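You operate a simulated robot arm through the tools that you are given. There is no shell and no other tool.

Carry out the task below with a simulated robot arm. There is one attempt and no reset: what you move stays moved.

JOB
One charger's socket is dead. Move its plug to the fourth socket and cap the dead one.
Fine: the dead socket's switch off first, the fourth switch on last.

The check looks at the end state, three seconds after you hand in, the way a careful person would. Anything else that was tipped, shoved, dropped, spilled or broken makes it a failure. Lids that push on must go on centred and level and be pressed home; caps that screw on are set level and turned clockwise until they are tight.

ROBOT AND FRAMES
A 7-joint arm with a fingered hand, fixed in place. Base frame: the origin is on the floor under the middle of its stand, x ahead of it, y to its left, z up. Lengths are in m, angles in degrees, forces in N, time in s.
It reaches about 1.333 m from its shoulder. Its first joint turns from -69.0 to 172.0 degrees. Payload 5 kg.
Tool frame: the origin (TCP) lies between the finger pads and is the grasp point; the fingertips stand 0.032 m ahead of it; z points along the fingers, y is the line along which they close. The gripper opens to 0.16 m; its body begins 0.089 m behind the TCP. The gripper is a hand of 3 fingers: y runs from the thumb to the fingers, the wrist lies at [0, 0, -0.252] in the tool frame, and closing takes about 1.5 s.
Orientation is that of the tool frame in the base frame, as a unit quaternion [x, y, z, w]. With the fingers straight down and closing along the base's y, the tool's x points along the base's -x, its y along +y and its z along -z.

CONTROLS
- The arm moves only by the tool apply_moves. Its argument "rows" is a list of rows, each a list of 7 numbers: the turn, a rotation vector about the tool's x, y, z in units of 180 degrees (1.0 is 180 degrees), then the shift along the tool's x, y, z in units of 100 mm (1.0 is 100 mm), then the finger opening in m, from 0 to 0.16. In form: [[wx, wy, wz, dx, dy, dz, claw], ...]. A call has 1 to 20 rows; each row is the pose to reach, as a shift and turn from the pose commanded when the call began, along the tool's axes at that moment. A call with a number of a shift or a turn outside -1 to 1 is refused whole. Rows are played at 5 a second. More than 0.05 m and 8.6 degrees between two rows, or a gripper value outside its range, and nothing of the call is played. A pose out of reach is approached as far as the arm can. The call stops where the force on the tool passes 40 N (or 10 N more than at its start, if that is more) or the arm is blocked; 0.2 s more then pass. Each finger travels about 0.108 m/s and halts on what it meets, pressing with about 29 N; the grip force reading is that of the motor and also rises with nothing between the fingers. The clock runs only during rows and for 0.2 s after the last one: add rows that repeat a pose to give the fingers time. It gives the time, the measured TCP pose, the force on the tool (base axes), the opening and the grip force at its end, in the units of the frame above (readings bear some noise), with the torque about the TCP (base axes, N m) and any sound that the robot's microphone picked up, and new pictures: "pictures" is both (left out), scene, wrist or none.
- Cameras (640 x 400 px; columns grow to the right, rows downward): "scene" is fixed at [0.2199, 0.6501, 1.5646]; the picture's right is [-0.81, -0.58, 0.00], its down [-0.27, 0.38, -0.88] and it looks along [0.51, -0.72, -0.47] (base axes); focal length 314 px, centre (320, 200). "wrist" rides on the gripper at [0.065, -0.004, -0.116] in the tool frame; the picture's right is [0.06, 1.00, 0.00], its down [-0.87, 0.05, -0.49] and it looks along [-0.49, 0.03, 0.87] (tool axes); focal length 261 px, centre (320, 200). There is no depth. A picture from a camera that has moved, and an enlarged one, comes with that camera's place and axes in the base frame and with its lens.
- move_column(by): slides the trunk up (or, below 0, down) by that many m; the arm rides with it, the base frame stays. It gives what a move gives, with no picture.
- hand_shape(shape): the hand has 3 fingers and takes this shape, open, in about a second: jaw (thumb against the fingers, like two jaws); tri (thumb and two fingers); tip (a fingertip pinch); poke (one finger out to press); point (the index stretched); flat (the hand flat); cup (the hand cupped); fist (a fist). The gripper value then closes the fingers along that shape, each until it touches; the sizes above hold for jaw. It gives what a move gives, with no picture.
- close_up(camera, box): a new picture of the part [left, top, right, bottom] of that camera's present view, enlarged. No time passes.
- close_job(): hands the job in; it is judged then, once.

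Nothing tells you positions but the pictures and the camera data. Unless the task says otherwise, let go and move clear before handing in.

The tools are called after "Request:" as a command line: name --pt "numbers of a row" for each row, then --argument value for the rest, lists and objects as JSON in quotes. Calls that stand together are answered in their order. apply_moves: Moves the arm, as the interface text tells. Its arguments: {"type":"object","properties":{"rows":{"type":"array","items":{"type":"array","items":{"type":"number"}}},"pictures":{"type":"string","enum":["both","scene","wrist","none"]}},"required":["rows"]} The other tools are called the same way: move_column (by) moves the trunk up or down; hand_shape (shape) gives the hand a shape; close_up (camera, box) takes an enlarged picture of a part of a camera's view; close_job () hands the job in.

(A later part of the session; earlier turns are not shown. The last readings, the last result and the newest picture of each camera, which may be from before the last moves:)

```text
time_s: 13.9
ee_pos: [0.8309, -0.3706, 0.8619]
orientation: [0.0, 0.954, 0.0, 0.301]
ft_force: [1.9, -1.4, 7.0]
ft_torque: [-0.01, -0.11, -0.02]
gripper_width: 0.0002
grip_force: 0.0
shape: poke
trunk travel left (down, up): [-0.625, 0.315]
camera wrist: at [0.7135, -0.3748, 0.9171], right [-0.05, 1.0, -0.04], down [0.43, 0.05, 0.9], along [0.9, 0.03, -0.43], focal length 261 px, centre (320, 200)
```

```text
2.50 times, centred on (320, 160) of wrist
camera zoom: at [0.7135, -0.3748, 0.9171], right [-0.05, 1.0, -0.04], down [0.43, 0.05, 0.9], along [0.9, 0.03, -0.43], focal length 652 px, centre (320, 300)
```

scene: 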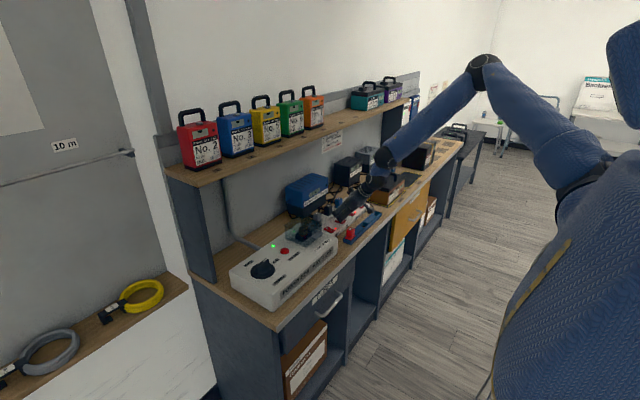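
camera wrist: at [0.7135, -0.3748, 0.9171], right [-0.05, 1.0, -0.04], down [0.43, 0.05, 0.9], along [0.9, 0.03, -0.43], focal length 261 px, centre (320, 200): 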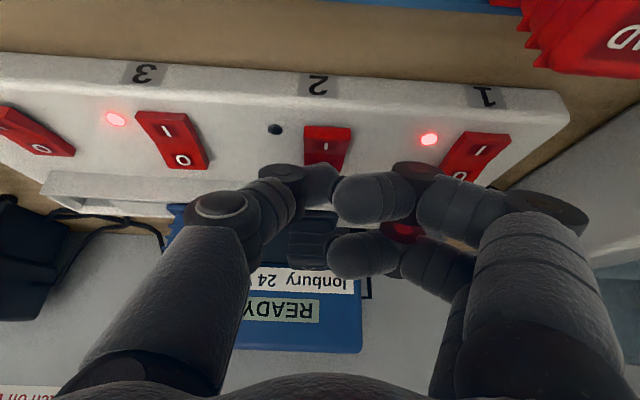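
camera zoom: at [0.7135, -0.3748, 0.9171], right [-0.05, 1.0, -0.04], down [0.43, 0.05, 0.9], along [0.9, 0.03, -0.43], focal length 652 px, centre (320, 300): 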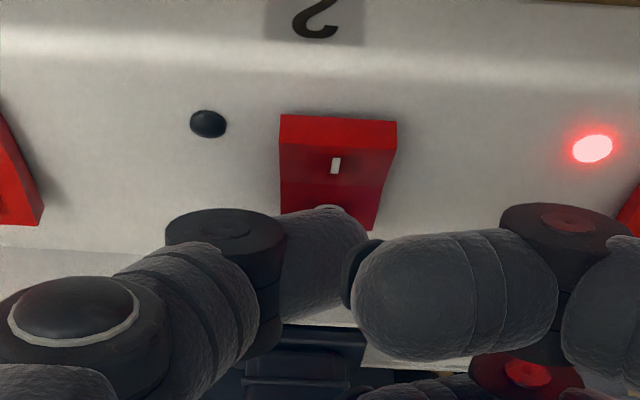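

Contact: 7 N upward on the O end. I press a few millimetres further.

Request:
apply_moves --pt "0 0 0 0.0115 0 0.0163 0.16" --pt "0 0 0 0.023 0 0.0327 0.16" --pt "0 0 0 0.0345 0 0.049 0.16" --pictures "wrist"

Request:
close_up --camera "wrist" --box '[220, 80, 420, 240]'

Request:
close_up --camera "scene" --box '[312, 190, 376, 240]'

```text
time_s: 14.7
ee_pos: [0.8359, -0.3713, 0.8613]
orientation: [0.0, 0.952, 0.0, 0.306]
ft_force: [-0.4, -1.9, 18.6]
ft_torque: [0.05, -0.41, -0.02]
gripper_width: 0.0
grip_force: 0.0
shape: poke
trunk travel left (down, up): [-0.625, 0.315]
stopped in row 3: the force on the tool passed its limit at 43 N (the readings are from after the stop); the commanded pose is now the measured one
camera wrist: at [0.7168, -0.3743, 0.9147], right [-0.05, 1.0, -0.04], down [0.42, 0.05, 0.91], along [0.91, 0.03, -0.42], focal length 261 px, centre (320, 200)
```

wrist: 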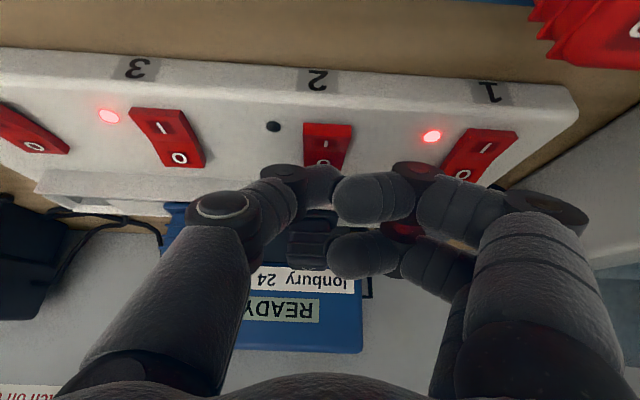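

```text
2.50 times, centred on (320, 160) of wrist
camera zoom: at [0.7168, -0.3743, 0.9147], right [-0.05, 1.0, -0.04], down [0.42, 0.05, 0.91], along [0.91, 0.03, -0.42], focal length 652 px, centre (320, 300)
```

zoom: 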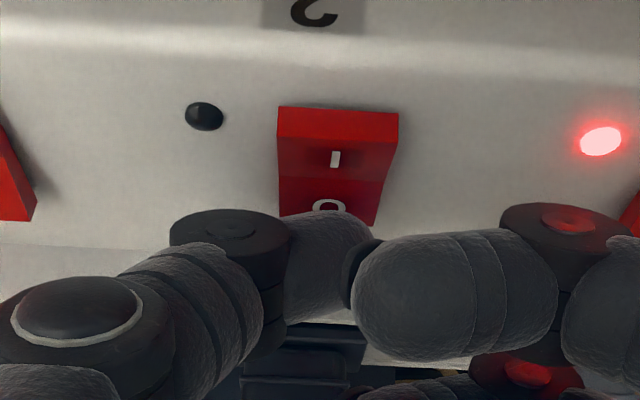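

```text
8.00 times, centred on (344, 215) of scene
camera zoom: at [0.2199, 0.6501, 1.5646], right [-0.81, -0.58, 0.0], down [-0.27, 0.38, -0.88], along [0.51, -0.72, -0.47], focal length 2516 px, centre (128, 80)
```

zoom: 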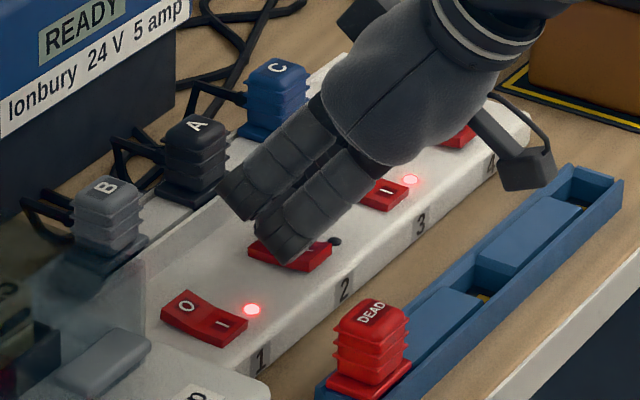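

The I end now looks raised, so the rocker seems to have flipped. I lift off and check it.

Request:
apply_moves --pt "0 0 0 -0.0576 0 -0.0818 0.16" --pt "0 0 0 -0.173 0 -0.2453 0.16" --pt "0 0 0 -0.288 0 -0.409 0.16" --pt "0 0 0 -0.403 0 -0.5723 0.16" --pictures "both"

Request:
close_up --camera "wrist" --box '[220, 20, 420, 180]'

Request:
close_up --camera "scene" --box '[312, 190, 376, 240]'

```text
time_s: 15.7
ee_pos: [0.833, -0.3702, 0.9294]
orientation: [0.0, 0.953, -0.001, 0.303]
ft_force: [-1.2, 0.1, 1.3]
ft_torque: [0.05, 0.01, -0.01]
gripper_width: 0.0
grip_force: 0.1
shape: poke
trunk travel left (down, up): [-0.625, 0.315]
camera wrist: at [0.7145, -0.3742, 0.9837], right [-0.05, 1.0, -0.04], down [0.42, 0.05, 0.9], along [0.9, 0.03, -0.43], focal length 261 px, centre (320, 200)
```

scene: 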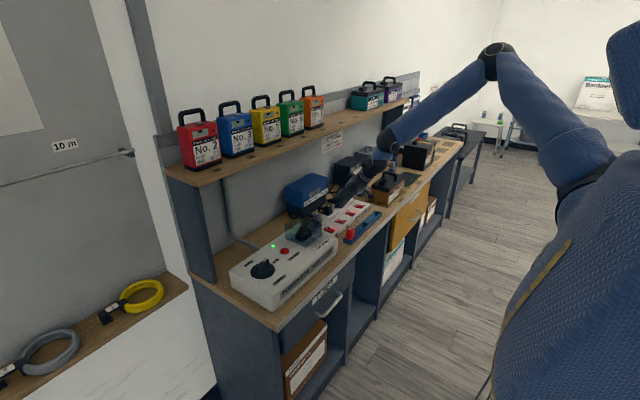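
wrist: 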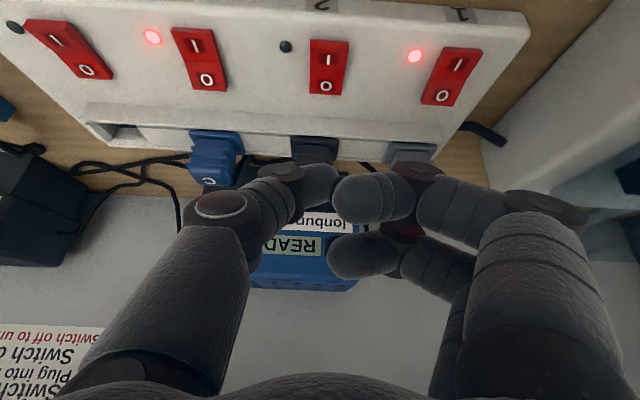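

```text
2.50 times, centred on (320, 100) of wrist
camera zoom: at [0.7145, -0.3742, 0.9837], right [-0.05, 1.0, -0.04], down [0.42, 0.05, 0.9], along [0.9, 0.03, -0.43], focal length 652 px, centre (320, 450)
```

zoom: 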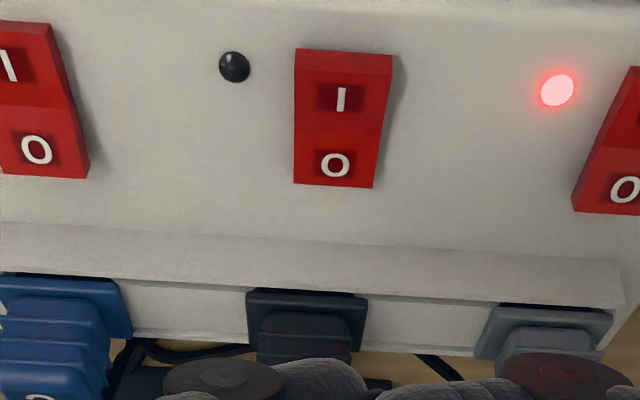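

```text
8.00 times, centred on (344, 215) of scene
camera zoom: at [0.2199, 0.6501, 1.5646], right [-0.81, -0.58, 0.0], down [-0.27, 0.38, -0.88], along [0.51, -0.72, -0.47], focal length 2516 px, centre (128, 80)
```

zoom: 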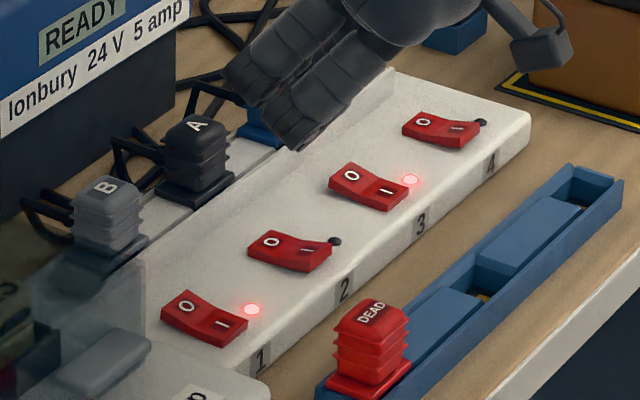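

Switch 2 is now off, matching the look of switch 4, and nothing else changed. I lift, return to a milder tilt and open the jaw to set up for gripping plug A.

Request:
apply_moves --pt "0 0.03 0 -0.15 -0.02 -0.12 0.16" --pt "0 0.065 0 -0.3 -0.04 -0.22 0.16" --pt "0 0.1 0 -0.433 -0.05 -0.319 0.16" --pt "0 0.111 0 -0.433 -0.05 -0.319 0.16" --pictures "none"

Request:
hand_shape --shape "jaw"

Request:
close_up --camera "wrist" --box '[0, 0, 640, 400]'

Request:
close_up --camera "wrist" --box '[240, 100, 400, 200]'

```text
time_s: 16.7
ee_pos: [0.8511, -0.3765, 0.9791]
orientation: [0.001, 0.991, 0.0, 0.132]
ft_force: [0.9, 0.2, 0.2]
ft_torque: [-0.02, -0.01, -0.01]
gripper_width: 0.0001
grip_force: 0.0
shape: poke
trunk travel left (down, up): [-0.625, 0.315]
```

```text
time_s: 17.6
ee_pos: [0.8514, -0.3761, 0.9791]
orientation: [0.001, 0.991, 0.0, 0.134]
ft_force: [0.1, 0.0, -0.3]
ft_torque: [0.02, 0.04, -0.01]
gripper_width: 0.1599
grip_force: 0.0
shape: jaw
trunk travel left (down, up): [-0.625, 0.315]
```

```text
1.00 times, centred on (320, 200) of wrist (not enlarged: the box is as wide or as high as the picture)
camera zoom: at [0.759, -0.3795, 1.0713], right [-0.06, 1.0, -0.02], down [0.71, 0.05, 0.7], along [0.7, 0.03, -0.71], focal length 261 px, centre (320, 200)
```

zoom: 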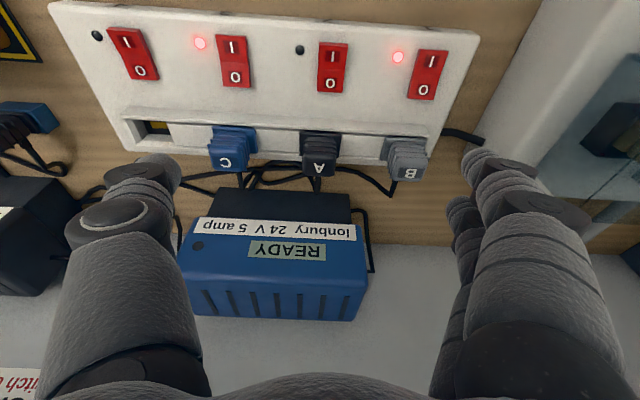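

```text
4.00 times, centred on (320, 150) of wrist
camera zoom: at [0.759, -0.3795, 1.0713], right [-0.06, 1.0, -0.02], down [0.71, 0.05, 0.7], along [0.7, 0.03, -0.71], focal length 1043 px, centre (320, 400)
```

zoom: 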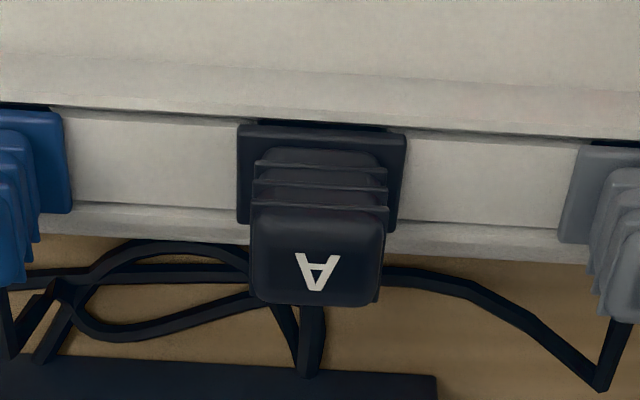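

Plug A's body centre is about (0.903, -0.375), top near z 0.88, about 29 mm wide. I move above it with a 15° tilt and a pre-opening of 56 mm so the fingers fit between neighbours.

Request:
apply_moves --pt "0 0 0 -0.1 0.005 0.15 0.12" --pt "0 0 0 -0.2 0.01 0.3 0.09" --pt "0 0 0 -0.28 0.015 0.45 0.07" --pt "0 0 0 -0.334 0.015 0.548 0.056" --pt "0 0 0 -0.334 0.015 0.548 0.056" --pt "0 0 0 -0.334 0.015 0.548 0.056" --pictures "both"

Request:
close_up --camera "wrist" --box '[200, 80, 440, 240]'

Request:
close_up --camera "scene" --box '[296, 160, 376, 222]'

```text
time_s: 19.0
ee_pos: [0.8989, -0.3744, 0.9361]
orientation: [0.001, 0.991, -0.001, 0.134]
ft_force: [0.3, -0.5, -0.4]
ft_torque: [-0.03, -0.02, -0.04]
gripper_width: 0.0566
grip_force: 0.1
shape: jaw
trunk travel left (down, up): [-0.625, 0.315]
camera wrist: at [0.8057, -0.3781, 1.0272], right [-0.06, 1.0, -0.02], down [0.71, 0.05, 0.7], along [0.7, 0.03, -0.71], focal length 261 px, centre (320, 200)
```

scene: 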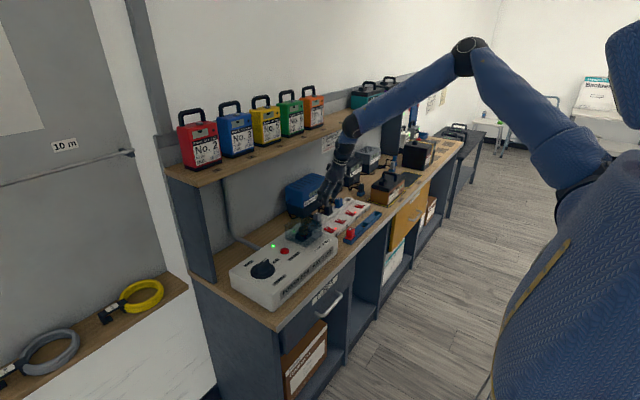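
wrist: 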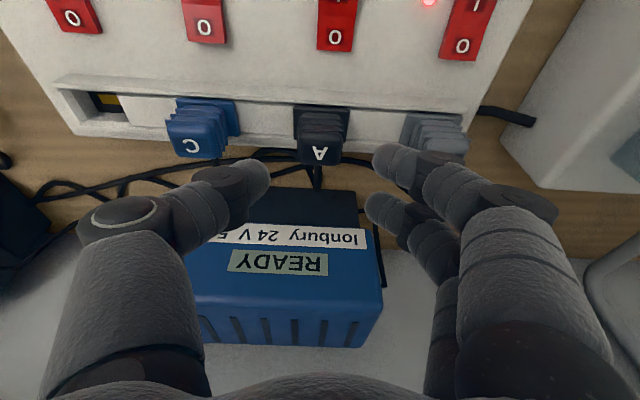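

```text
2.50 times, centred on (320, 160) of wrist
camera zoom: at [0.8057, -0.3781, 1.0272], right [-0.06, 1.0, -0.02], down [0.71, 0.05, 0.7], along [0.7, 0.03, -0.71], focal length 652 px, centre (320, 300)
```

zoom: 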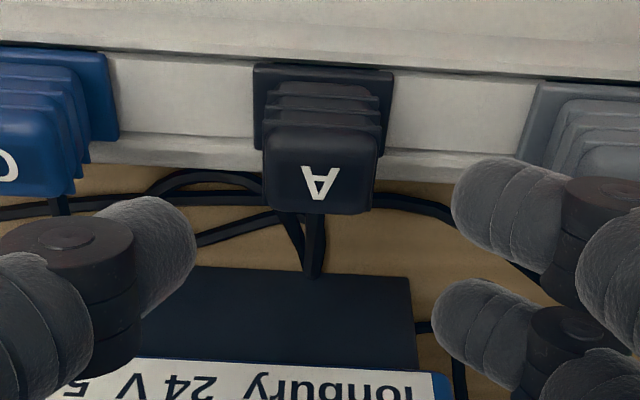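

```text
6.45 times, centred on (336, 191) of scene
camera zoom: at [0.2199, 0.6501, 1.5646], right [-0.81, -0.58, 0.0], down [-0.27, 0.38, -0.88], along [0.51, -0.72, -0.47], focal length 2029 px, centre (217, 258)
```

zoom: 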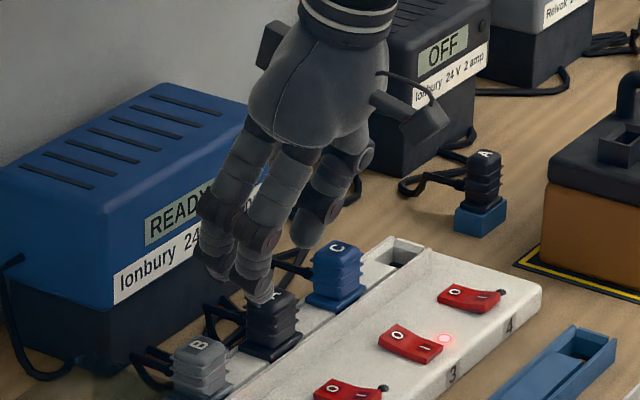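

The plug is centred between the fingers to within about a millimetre. I narrow slightly to 46 mm and lower over the body.

Request:
apply_moves --pt "0 0 0 0 0 0 0.046" --pt "0 0 0 0.0 0 0.0 0.046" --pt "0 0 0 0.034 0 0.115 0.046" --pt "0 0 0 0.068 0 0.23 0.046" --pt "0 0 0 0.1 0 0.345 0.046" --pt "0 0 0 0.137 0 0.46 0.046" --pictures "both"

Request:
close_up --camera "wrist" --box '[200, 80, 440, 240]'

Request:
close_up --camera "scene" --box '[296, 170, 376, 232]'

```text
time_s: 20.4
ee_pos: [0.8977, -0.3751, 0.8865]
orientation: [0.001, 0.991, 0.0, 0.134]
ft_force: [0.6, 0.1, -0.6]
ft_torque: [0.03, -0.02, 0.01]
gripper_width: 0.0463
grip_force: 0.2
shape: jaw
trunk travel left (down, up): [-0.625, 0.315]
camera wrist: at [0.8052, -0.3786, 0.9791], right [-0.06, 1.0, -0.02], down [0.71, 0.05, 0.7], along [0.7, 0.03, -0.71], focal length 261 px, centre (320, 200)
```

scene: 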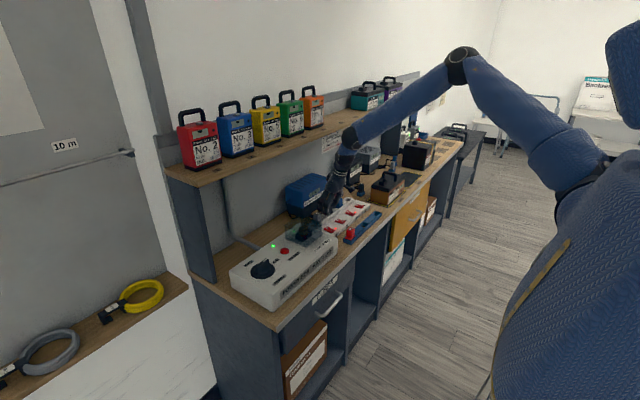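
wrist: 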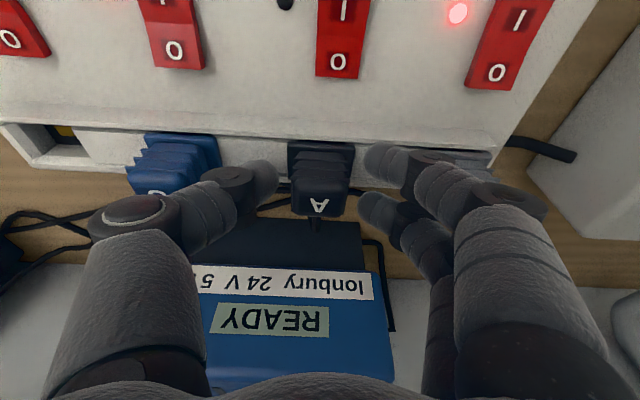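

```text
2.50 times, centred on (320, 160) of wrist
camera zoom: at [0.8052, -0.3786, 0.9791], right [-0.06, 1.0, -0.02], down [0.71, 0.05, 0.7], along [0.7, 0.03, -0.71], focal length 652 px, centre (320, 300)
```

zoom: 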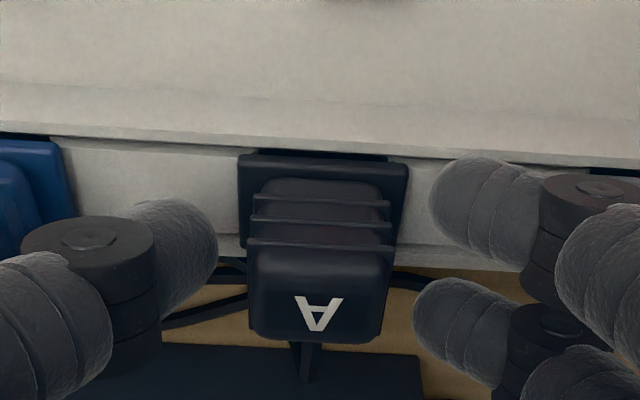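

```text
6.45 times, centred on (336, 201) of scene
camera zoom: at [0.2199, 0.6501, 1.5646], right [-0.81, -0.58, 0.0], down [-0.27, 0.38, -0.88], along [0.51, -0.72, -0.47], focal length 2029 px, centre (217, 194)
```

zoom: 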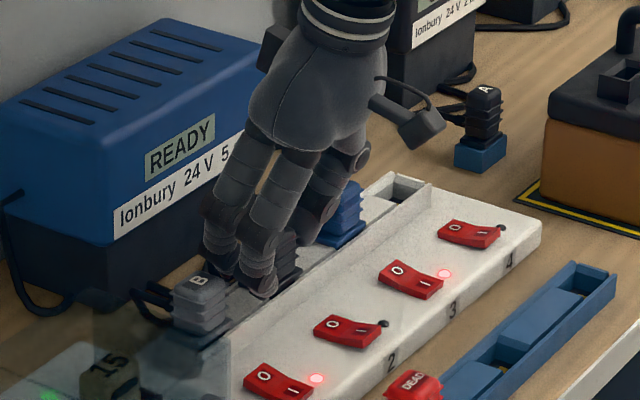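

The fingers straddle the plug with space on each side. I close the grip.

Request:
apply_moves --pt "0 0 0 0 0 0 0.03" --pt "0 0 0 0 0 0 0.02" --pt "0 0 0 0 0 0 0.01" --pt "0 0 0 0 0 0 0.0" --pt "0 0 0 0 0 0 0.0" --pictures "wrist"

Request:
close_up --camera "wrist" --box '[200, 80, 440, 240]'

Request:
close_up --camera "scene" --box '[296, 170, 376, 232]'

```text
time_s: 21.6
ee_pos: [0.8967, -0.3756, 0.8876]
orientation: [0.001, 0.991, 0.0, 0.134]
ft_force: [0.8, 1.2, 0.3]
ft_torque: [-0.02, 0.01, 0.01]
gripper_width: 0.0232
grip_force: 29.2
shape: jaw
trunk travel left (down, up): [-0.625, 0.315]
camera wrist: at [0.8049, -0.3785, 0.9793], right [-0.06, 1.0, -0.02], down [0.71, 0.05, 0.7], along [0.7, 0.03, -0.71], focal length 261 px, centre (320, 200)
```

wrist: 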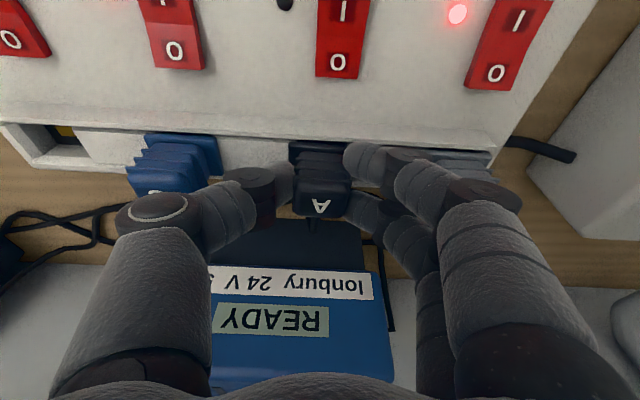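

```text
2.50 times, centred on (320, 160) of wrist
camera zoom: at [0.8049, -0.3785, 0.9793], right [-0.06, 1.0, -0.02], down [0.71, 0.05, 0.7], along [0.7, 0.03, -0.71], focal length 652 px, centre (320, 300)
```

zoom: 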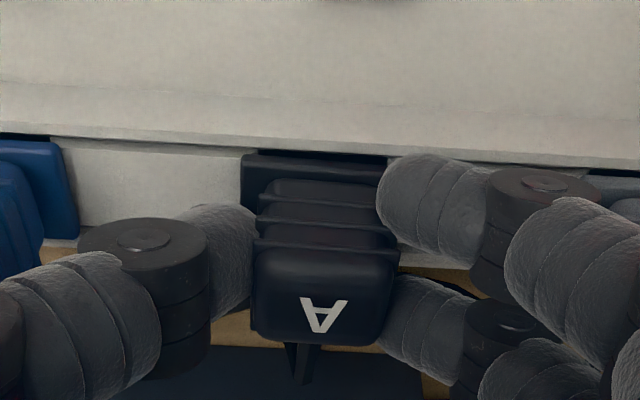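

```text
6.45 times, centred on (336, 201) of scene
camera zoom: at [0.2199, 0.6501, 1.5646], right [-0.81, -0.58, 0.0], down [-0.27, 0.38, -0.88], along [0.51, -0.72, -0.47], focal length 2029 px, centre (217, 194)
```

zoom: 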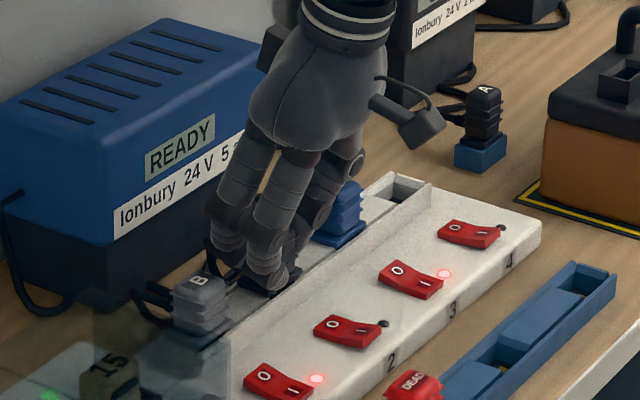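

Plug A is gripped at 29 N. I pull it straight up slowly.

Request:
apply_moves --pt "0 0 0 -0.008 0 -0.029 0.0" --pt "0 0 0 -0.016 0 -0.058 0.0" --pt "0 0 0 -0.024 0 -0.087 0.0" --pt "0 0 0 -0.032 0 -0.116 0.0" --pt "0 0 0 -0.042 0 -0.154 0.0" --pt "0 0 0 -0.053 0 -0.193 0.0" --pt "0 0 0 -0.066 0 -0.241 0.0" --pt "0 0 0 -0.079 0 -0.289 0.0" --pictures "both"

Request:
close_up --camera "wrist" --box '[200, 80, 440, 240]'

Request:
close_up --camera "scene" --box '[296, 170, 376, 232]'

```text
time_s: 23.4
ee_pos: [0.8964, -0.3746, 0.9179]
orientation: [0.001, 0.991, 0.0, 0.134]
ft_force: [0.1, -0.6, -0.7]
ft_torque: [0.0, 0.0, 0.04]
gripper_width: 0.0229
grip_force: 29.3
shape: jaw
trunk travel left (down, up): [-0.625, 0.315]
camera wrist: at [0.8041, -0.3782, 1.0091], right [-0.06, 1.0, -0.02], down [0.71, 0.05, 0.7], along [0.7, 0.03, -0.71], focal length 261 px, centre (320, 200)
```

scene: 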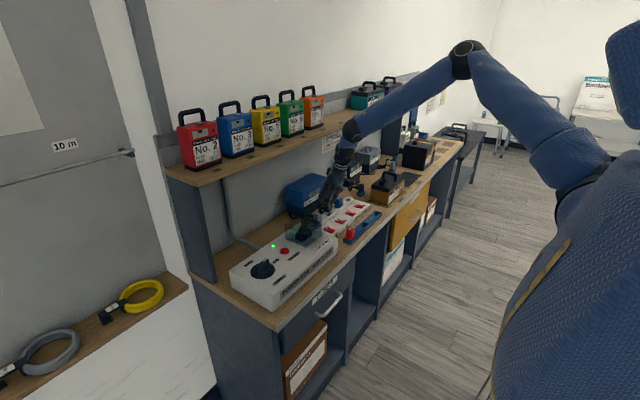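
wrist: 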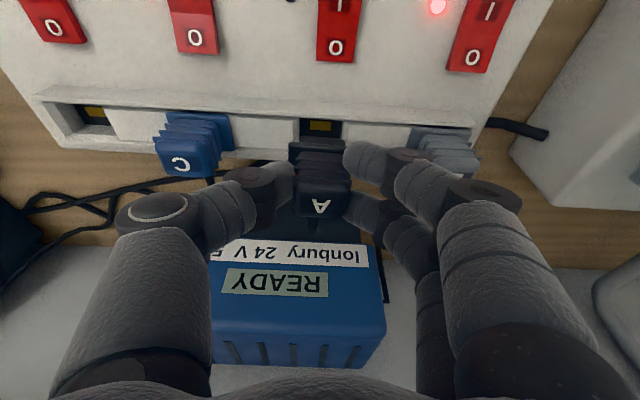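

```text
2.50 times, centred on (320, 160) of wrist
camera zoom: at [0.8041, -0.3782, 1.0091], right [-0.06, 1.0, -0.02], down [0.71, 0.05, 0.7], along [0.7, 0.03, -0.71], focal length 652 px, centre (320, 300)
```

zoom: 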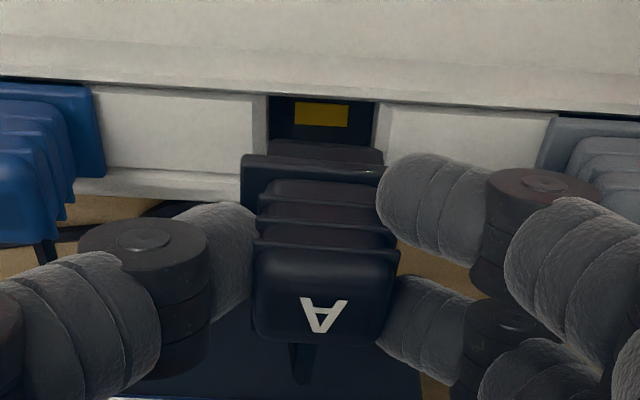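

```text
6.45 times, centred on (336, 201) of scene
camera zoom: at [0.2199, 0.6501, 1.5646], right [-0.81, -0.58, 0.0], down [-0.27, 0.38, -0.88], along [0.51, -0.72, -0.47], focal length 2029 px, centre (217, 194)
```

zoom: 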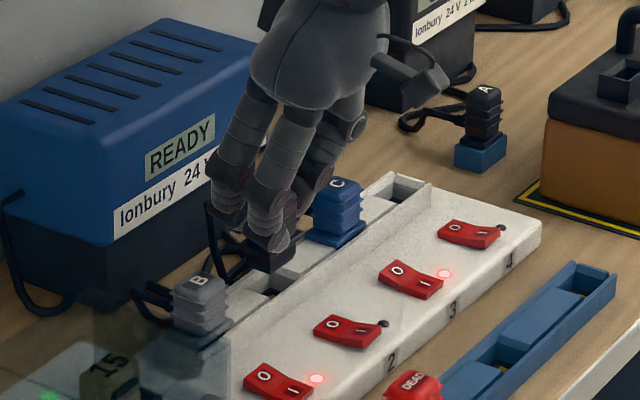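

Plug A came out cleanly and sits unchanged in the hand. I zoom in on sockets 2 and 4 to measure their separation accurately.

Request:
close_up --camera "wrist" --box '[30, 80, 130, 160]'

Request:
close_up --camera "wrist" --box '[270, 80, 370, 160]'

Request:
close_up --camera "wrist" --box '[140, 90, 240, 170]'

Request:
close_up --camera "wrist" --box '[390, 80, 490, 180]'

```text
5.00 times, centred on (80, 120) of wrist
camera zoom: at [0.8041, -0.3782, 1.0091], right [-0.06, 1.0, -0.02], down [0.71, 0.05, 0.7], along [0.7, 0.03, -0.71], focal length 1303 px, centre (1520, 600)
```

zoom: 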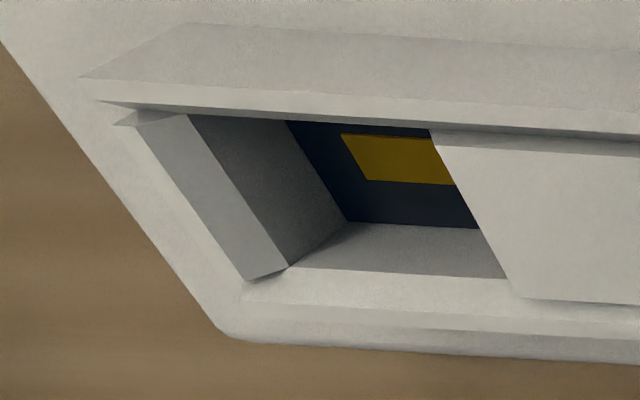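

```text
5.00 times, centred on (320, 120) of wrist
camera zoom: at [0.8041, -0.3782, 1.0091], right [-0.06, 1.0, -0.02], down [0.71, 0.05, 0.7], along [0.7, 0.03, -0.71], focal length 1303 px, centre (320, 600)
```

zoom: 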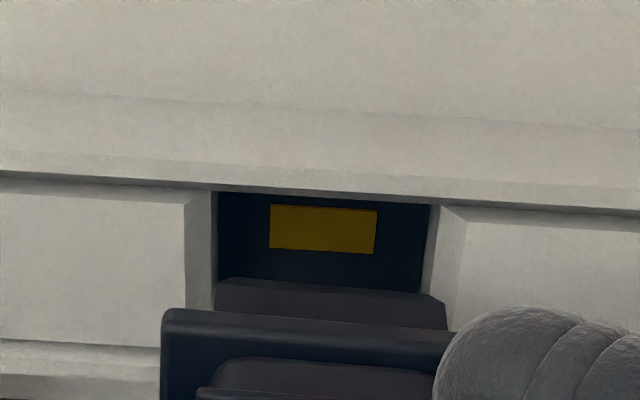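

```text
5.00 times, centred on (190, 130) of wrist
camera zoom: at [0.8041, -0.3782, 1.0091], right [-0.06, 1.0, -0.02], down [0.71, 0.05, 0.7], along [0.7, 0.03, -0.71], focal length 1303 px, centre (970, 550)
```

zoom: 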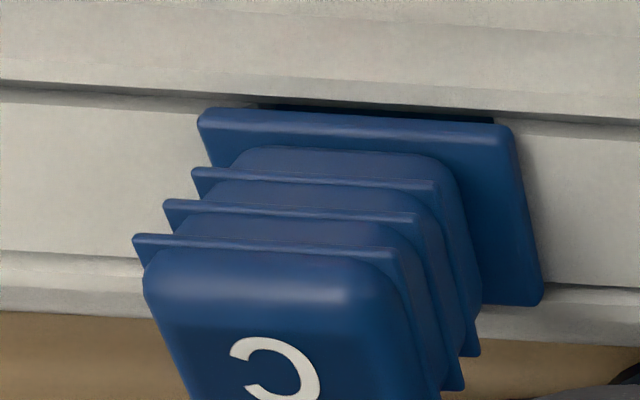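

```text
4.00 times, centred on (440, 130) of wrist
camera zoom: at [0.8041, -0.3782, 1.0091], right [-0.06, 1.0, -0.02], down [0.71, 0.05, 0.7], along [0.7, 0.03, -0.71], focal length 1043 px, centre (-160, 480)
```

zoom: 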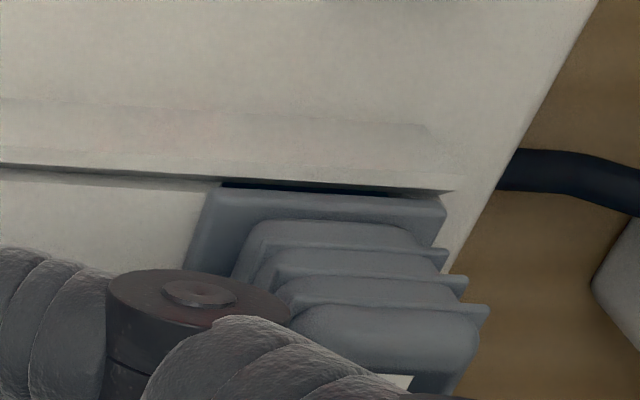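

The best way to hit socket 4 precisely is to match its picture to how socket 2 looks now at this height. I lift higher to clear plug C and start moving sideways.

Request:
apply_moves --pt "0 0 0 -0.04 0 -0.145 0.0" --pt "0 0 0 -0.08 0 -0.29 0.0" --pt "0 0 0 -0.12 0 -0.434 0.0" --pt "0 0 0 -0.158 0 -0.579 0.0" --pt "0 0 0 -0.158 -0.2 -0.579 0.0" --pt "0 0 0 -0.158 -0.4 -0.579 0.0" --pt "0 0 0 -0.158 -0.6 -0.579 0.0" --pt "0 0 0 -0.158 -0.8 -0.579 0.0" --pt "0 0 0 -0.158 -0.9 -0.579 0.0" --pictures "both"

Request:
close_up --camera "scene" --box '[296, 150, 392, 222]'

```text
time_s: 25.4
ee_pos: [0.896, -0.4647, 0.9777]
orientation: [0.001, 0.991, 0.0, 0.134]
ft_force: [0.6, -0.8, -0.9]
ft_torque: [0.0, -0.01, 0.02]
gripper_width: 0.0232
grip_force: 29.3
shape: jaw
trunk travel left (down, up): [-0.625, 0.315]
camera wrist: at [0.8043, -0.4682, 1.0696], right [-0.06, 1.0, -0.02], down [0.71, 0.05, 0.7], along [0.7, 0.03, -0.71], focal length 261 px, centre (320, 200)
```

scene: 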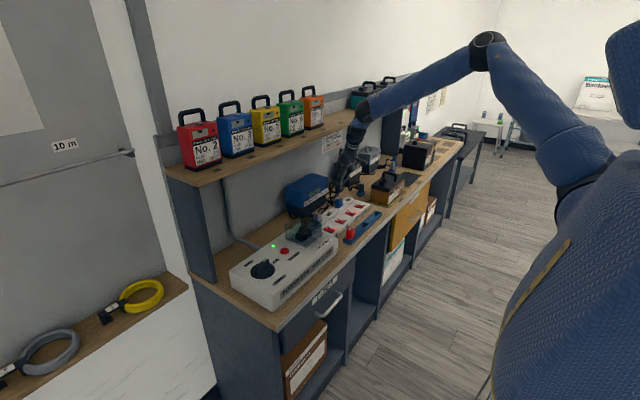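
wrist: 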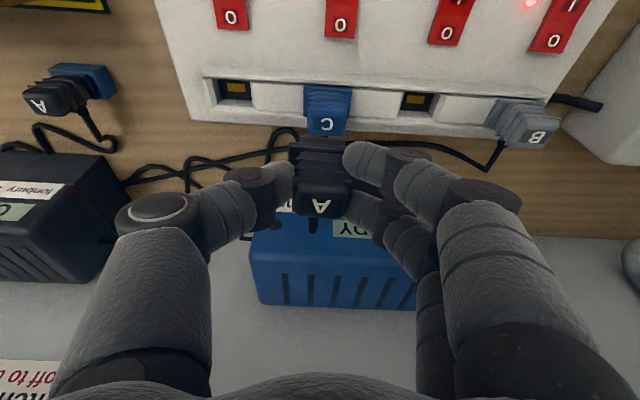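

```text
5.56 times, centred on (344, 186) of scene
camera zoom: at [0.2199, 0.6501, 1.5646], right [-0.81, -0.58, 0.0], down [-0.27, 0.38, -0.88], along [0.51, -0.72, -0.47], focal length 1747 px, centre (187, 278)
```

zoom: 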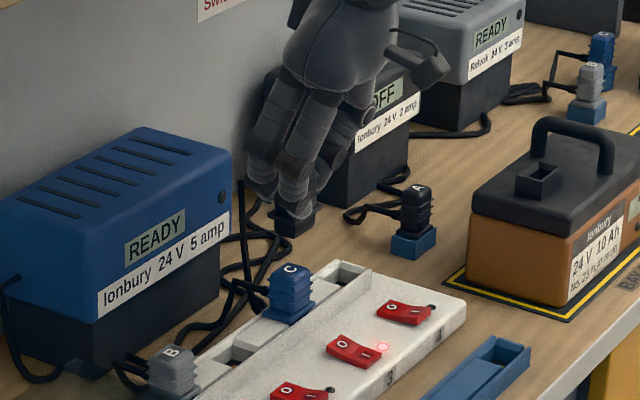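

All fine; the plug hangs clear above C. I continue to above socket 4 and lower to the same height as the comparison view.

Request:
apply_moves --pt "0 0 0 0 -0.2 0 0.0" --pt "0 0 0 0 -0.4 0 0.0" --pt "0 0 0 0 -0.6 0 0.0" --pt "0 0 0 0 -0.765 0 0.0" --pt "0 0 0 0.05 -0.765 0.19 0.0" --pt "0 0 0 0.1 -0.765 0.38 0.0" --pt "0 0 0 0.158 -0.765 0.579 0.0" --pt "0 0 0 0.158 -0.765 0.579 0.0" --pictures "both"

Request:
close_up --camera "wrist" --box '[270, 80, 370, 160]'

Request:
close_up --camera "wrist" --box '[200, 80, 440, 240]'

Request:
close_up --camera "scene" --box '[296, 150, 392, 222]'

```text
time_s: 27.2
ee_pos: [0.8947, -0.5398, 0.9168]
orientation: [0.001, 0.991, 0.0, 0.134]
ft_force: [-0.4, 0.2, -0.7]
ft_torque: [0.0, -0.01, 0.0]
gripper_width: 0.0231
grip_force: 29.0
shape: jaw
trunk travel left (down, up): [-0.625, 0.315]
camera wrist: at [0.8036, -0.5443, 1.0097], right [-0.06, 1.0, -0.02], down [0.71, 0.05, 0.7], along [0.7, 0.03, -0.71], focal length 261 px, centre (320, 200)
```

scene: 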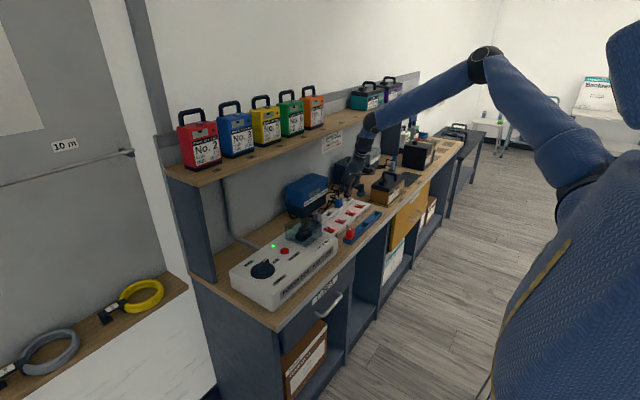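
wrist: 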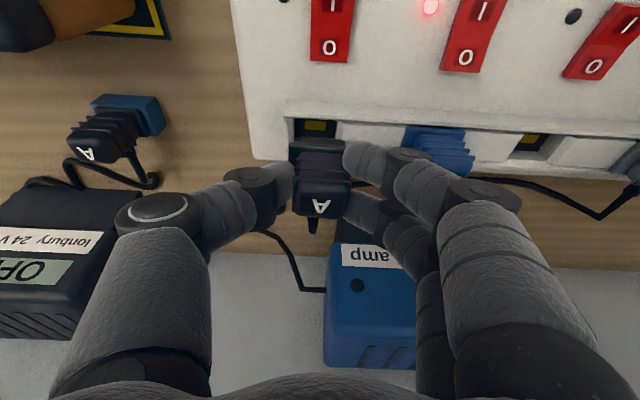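

```text
5.00 times, centred on (320, 120) of wrist
camera zoom: at [0.8036, -0.5443, 1.0097], right [-0.06, 1.0, -0.02], down [0.71, 0.05, 0.7], along [0.7, 0.03, -0.71], focal length 1303 px, centre (320, 600)
```

zoom: 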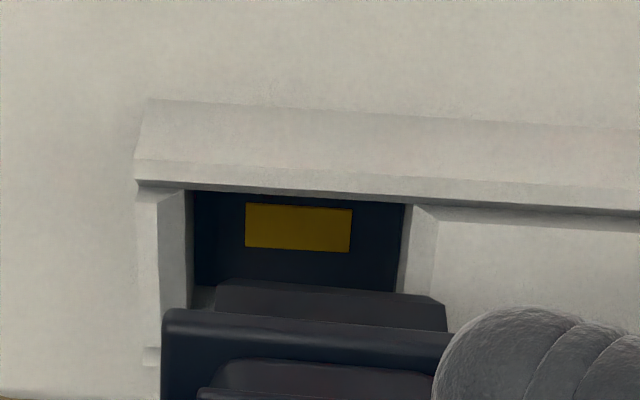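

```text
2.50 times, centred on (320, 160) of wrist
camera zoom: at [0.8036, -0.5443, 1.0097], right [-0.06, 1.0, -0.02], down [0.71, 0.05, 0.7], along [0.7, 0.03, -0.71], focal length 652 px, centre (320, 300)
```

zoom: 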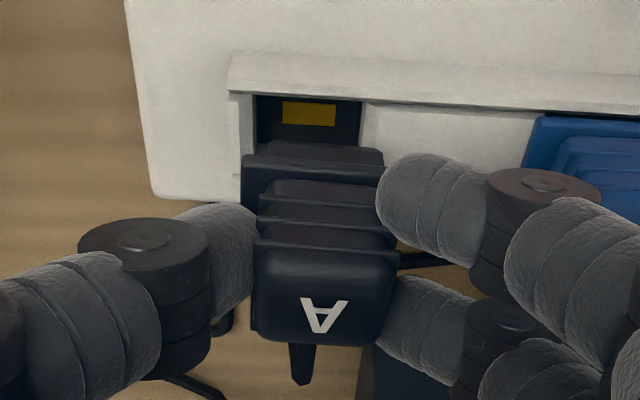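

```text
5.56 times, centred on (344, 186) of scene
camera zoom: at [0.2199, 0.6501, 1.5646], right [-0.81, -0.58, 0.0], down [-0.27, 0.38, -0.88], along [0.51, -0.72, -0.47], focal length 1747 px, centre (187, 278)
```

zoom: 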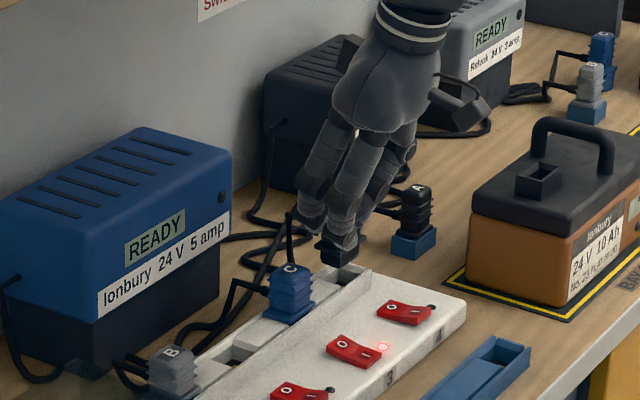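

Compared with the reference view, socket 4 lies about 3.9 mm further along −y. I correct that and check again.

Request:
apply_moves --pt "0 0 0 0 -0.02 0 0.0" --pt "0 0 0 0 -0.039 0 0.0" --pt "0 0 0 0 -0.039 0 0.0" --pictures "none"

Request:
close_up --camera "wrist" --box '[270, 80, 370, 160]'

```text
time_s: 28.0
ee_pos: [0.8962, -0.5456, 0.9172]
orientation: [0.001, 0.991, 0.0, 0.135]
ft_force: [0.8, -0.1, -0.1]
ft_torque: [-0.02, -0.02, 0.01]
gripper_width: 0.0231
grip_force: 28.6
shape: jaw
trunk travel left (down, up): [-0.625, 0.315]
```

```text
5.00 times, centred on (320, 120) of wrist
camera zoom: at [0.8042, -0.5486, 1.0094], right [-0.06, 1.0, -0.02], down [0.71, 0.05, 0.7], along [0.7, 0.03, -0.71], focal length 1303 px, centre (320, 600)
```

zoom: 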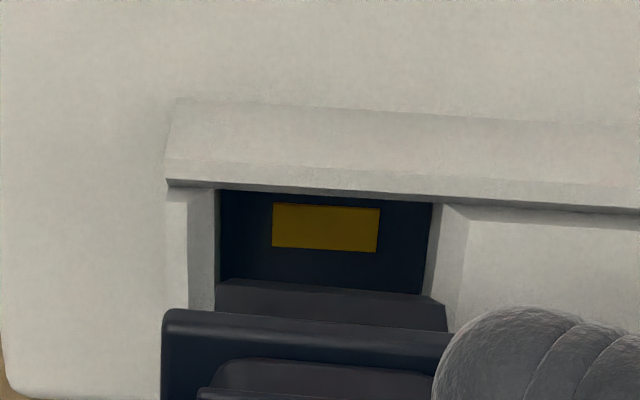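

The picture now matches the socket 2 reference within 0.3 mm. I lower the plug into socket 4.

Request:
apply_moves --pt "0 0 0 0.0132 -0.003 0.0482 0.0" --pt "0 0 0 0.0264 0.003 0.0965 0.0" --pt "0 0 0 0.0396 0.003 0.1447 0.0" --pt "0 0 0 0.0528 0.003 0.1929 0.0" --pt "0 0 0 0.0633 0.003 0.2315 0.0" --pt "0 0 0 0.0713 0.003 0.2604 0.0" --pictures "both"

Request:
close_up --camera "wrist" --box '[200, 80, 440, 240]'

Request:
close_up --camera "scene" --box '[312, 160, 392, 222]'

```text
time_s: 29.4
ee_pos: [0.897, -0.5438, 0.89]
orientation: [0.001, 0.991, 0.0, 0.135]
ft_force: [0.2, 0.4, -1.4]
ft_torque: [-0.01, -0.03, 0.0]
gripper_width: 0.0232
grip_force: 28.6
shape: jaw
trunk travel left (down, up): [-0.625, 0.315]
camera wrist: at [0.8044, -0.5486, 0.9822], right [-0.06, 1.0, -0.02], down [0.71, 0.05, 0.7], along [0.7, 0.03, -0.71], focal length 261 px, centre (320, 200)
```

scene: 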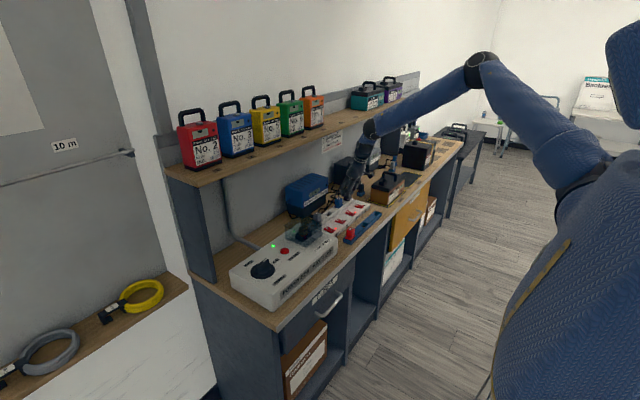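
wrist: 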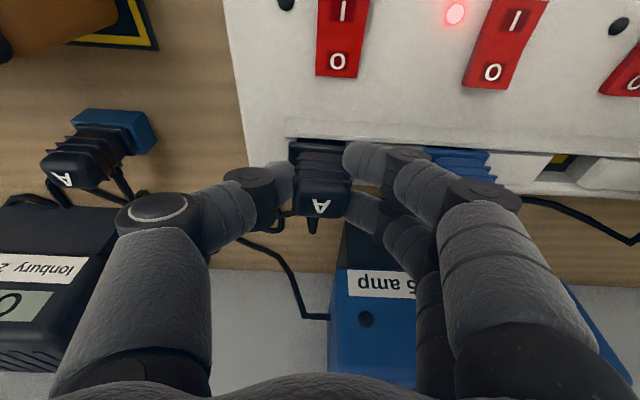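

```text
2.50 times, centred on (320, 160) of wrist
camera zoom: at [0.8044, -0.5486, 0.9822], right [-0.06, 1.0, -0.02], down [0.71, 0.05, 0.7], along [0.7, 0.03, -0.71], focal length 652 px, centre (320, 300)
```

zoom: 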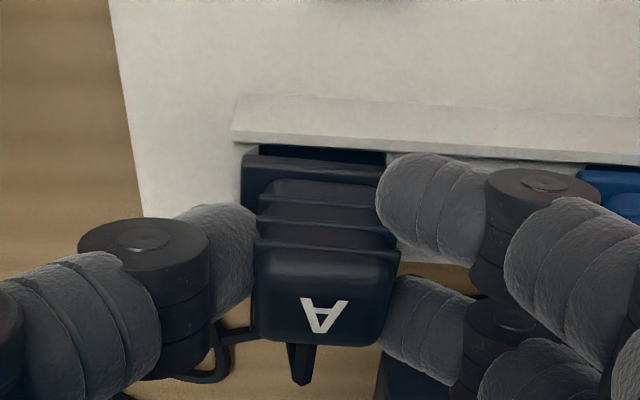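

```text
6.45 times, centred on (352, 191) of scene
camera zoom: at [0.2199, 0.6501, 1.5646], right [-0.81, -0.58, 0.0], down [-0.27, 0.38, -0.88], along [0.51, -0.72, -0.47], focal length 2029 px, centre (114, 258)
```

zoom: 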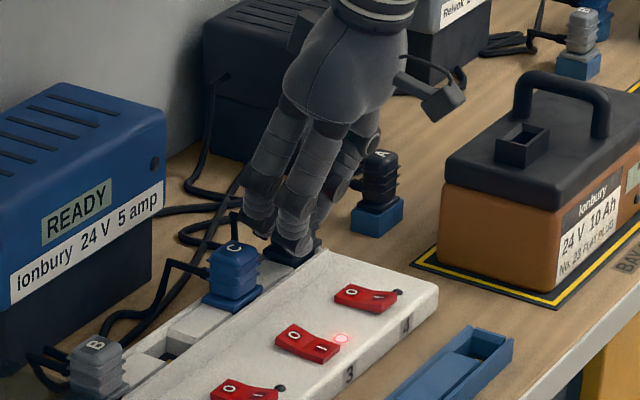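

It slid in with no resistance; about 3 mm remain. I lower the rest and press lightly.

Request:
apply_moves --pt "0 0 0 0.004 0 0.0145 0.0" --pt "0 0 0 0.008 0 0.029 0.0" --pt "0 0 0 0.0106 0 0.0386 0.0" --pt "0 0 0 0.0132 0 0.0482 0.0" --pictures "wrist"

Request:
close_up --camera "wrist" --box '[200, 80, 440, 240]'

Request:
close_up --camera "scene" --box '[312, 170, 376, 222]'

```text
time_s: 30.4
ee_pos: [0.8968, -0.5457, 0.886]
orientation: [0.001, 0.991, 0.0, 0.135]
ft_force: [-1.0, -0.8, 5.8]
ft_torque: [0.1, -0.01, 0.01]
gripper_width: 0.0231
grip_force: 29.2
shape: jaw
trunk travel left (down, up): [-0.625, 0.315]
camera wrist: at [0.8048, -0.5485, 0.9785], right [-0.06, 1.0, -0.02], down [0.71, 0.05, 0.71], along [0.7, 0.03, -0.71], focal length 261 px, centre (320, 200)
```

wrist: 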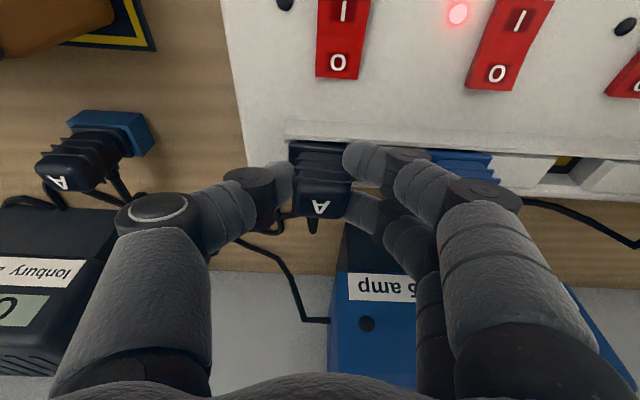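

```text
2.50 times, centred on (320, 160) of wrist
camera zoom: at [0.8048, -0.5485, 0.9785], right [-0.06, 1.0, -0.02], down [0.71, 0.05, 0.71], along [0.7, 0.03, -0.71], focal length 652 px, centre (320, 300)
```

zoom: 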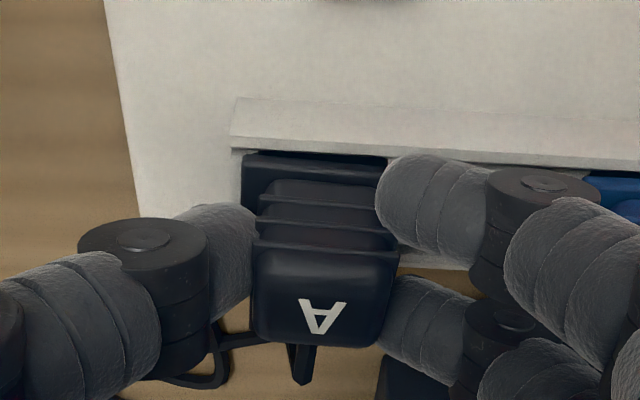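

```text
7.69 times, centred on (344, 196) of scene
camera zoom: at [0.2199, 0.6501, 1.5646], right [-0.81, -0.58, 0.0], down [-0.27, 0.38, -0.88], along [0.51, -0.72, -0.47], focal length 2419 px, centre (135, 231)
```

zoom: 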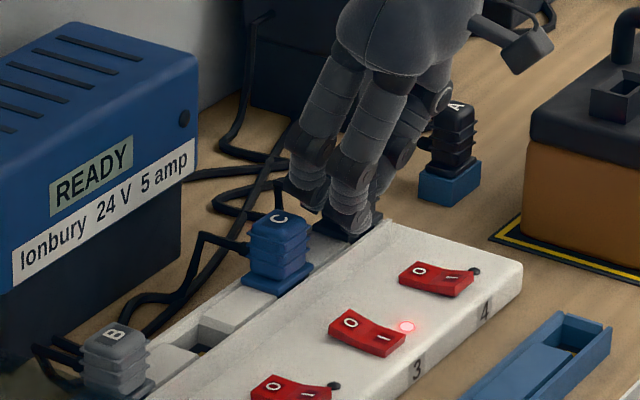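

Force rose to about 6 N with the flange down at the original height. I press slightly more to be sure it's home, relax, release to 46 mm and lift clear.

Request:
apply_moves --pt "0 0 0 0.004 0 0.0145 0.0" --pt "0 0 0 0.0066 0 0.0241 0.0" --pt "0 0 0 0.0066 0 0.0241 0.0" --pictures "none"

```text
time_s: 31.2
ee_pos: [0.8947, -0.5432, 0.8862]
orientation: [0.001, 0.991, 0.0, 0.135]
ft_force: [4.1, -5.5, 21.7]
ft_torque: [-0.06, -0.23, 0.01]
gripper_width: 0.0237
grip_force: 29.3
shape: jaw
trunk travel left (down, up): [-0.625, 0.315]
```

It is bottomed out (22 N). I relax the load and open the fingers.

Request:
apply_moves --pt "0 0 0 -0.0106 0 -0.0386 0.0" --pt "0 0 0 -0.0106 0 -0.0386 0.0" --pt "0 0 0 -0.0106 0 -0.0386 0.03" --pt "0 0 0 -0.0106 0 -0.0386 0.046" --pt "0 0 0 -0.0106 0 -0.0386 0.046" --pt "0 0 0 -0.0106 0 -0.0386 0.046" --pictures "wrist"

Request:
close_up --camera "wrist" --box '[200, 80, 440, 240]'

```text
time_s: 32.6
ee_pos: [0.8951, -0.5447, 0.8867]
orientation: [0.001, 0.991, 0.0, 0.134]
ft_force: [0.2, 0.0, 1.2]
ft_torque: [-0.01, -0.01, 0.01]
gripper_width: 0.0454
grip_force: 0.1
shape: jaw
trunk travel left (down, up): [-0.625, 0.315]
camera wrist: at [0.8043, -0.5486, 0.9787], right [-0.06, 1.0, -0.02], down [0.71, 0.05, 0.7], along [0.7, 0.03, -0.71], focal length 261 px, centre (320, 200)
```

wrist: 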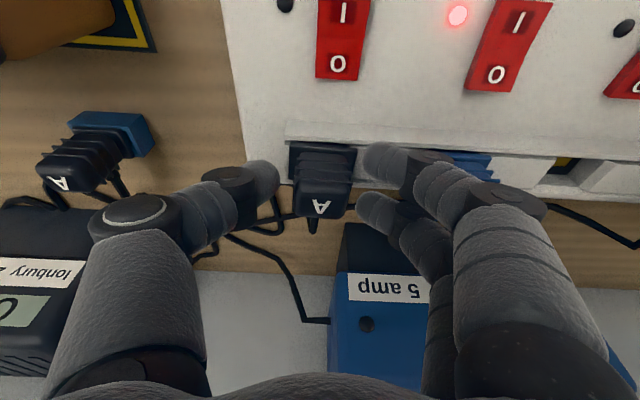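

```text
2.50 times, centred on (320, 160) of wrist
camera zoom: at [0.8043, -0.5486, 0.9787], right [-0.06, 1.0, -0.02], down [0.71, 0.05, 0.7], along [0.7, 0.03, -0.71], focal length 652 px, centre (320, 300)
```

zoom: 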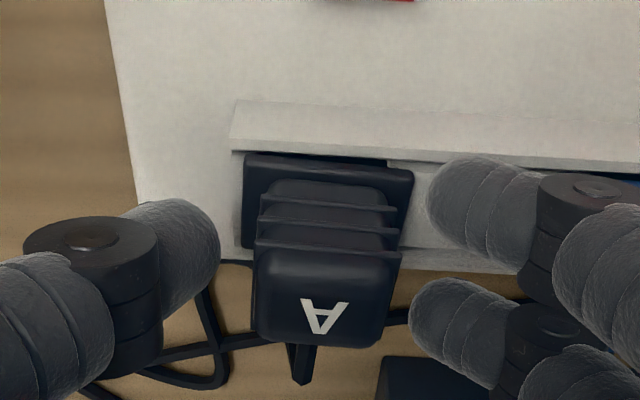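

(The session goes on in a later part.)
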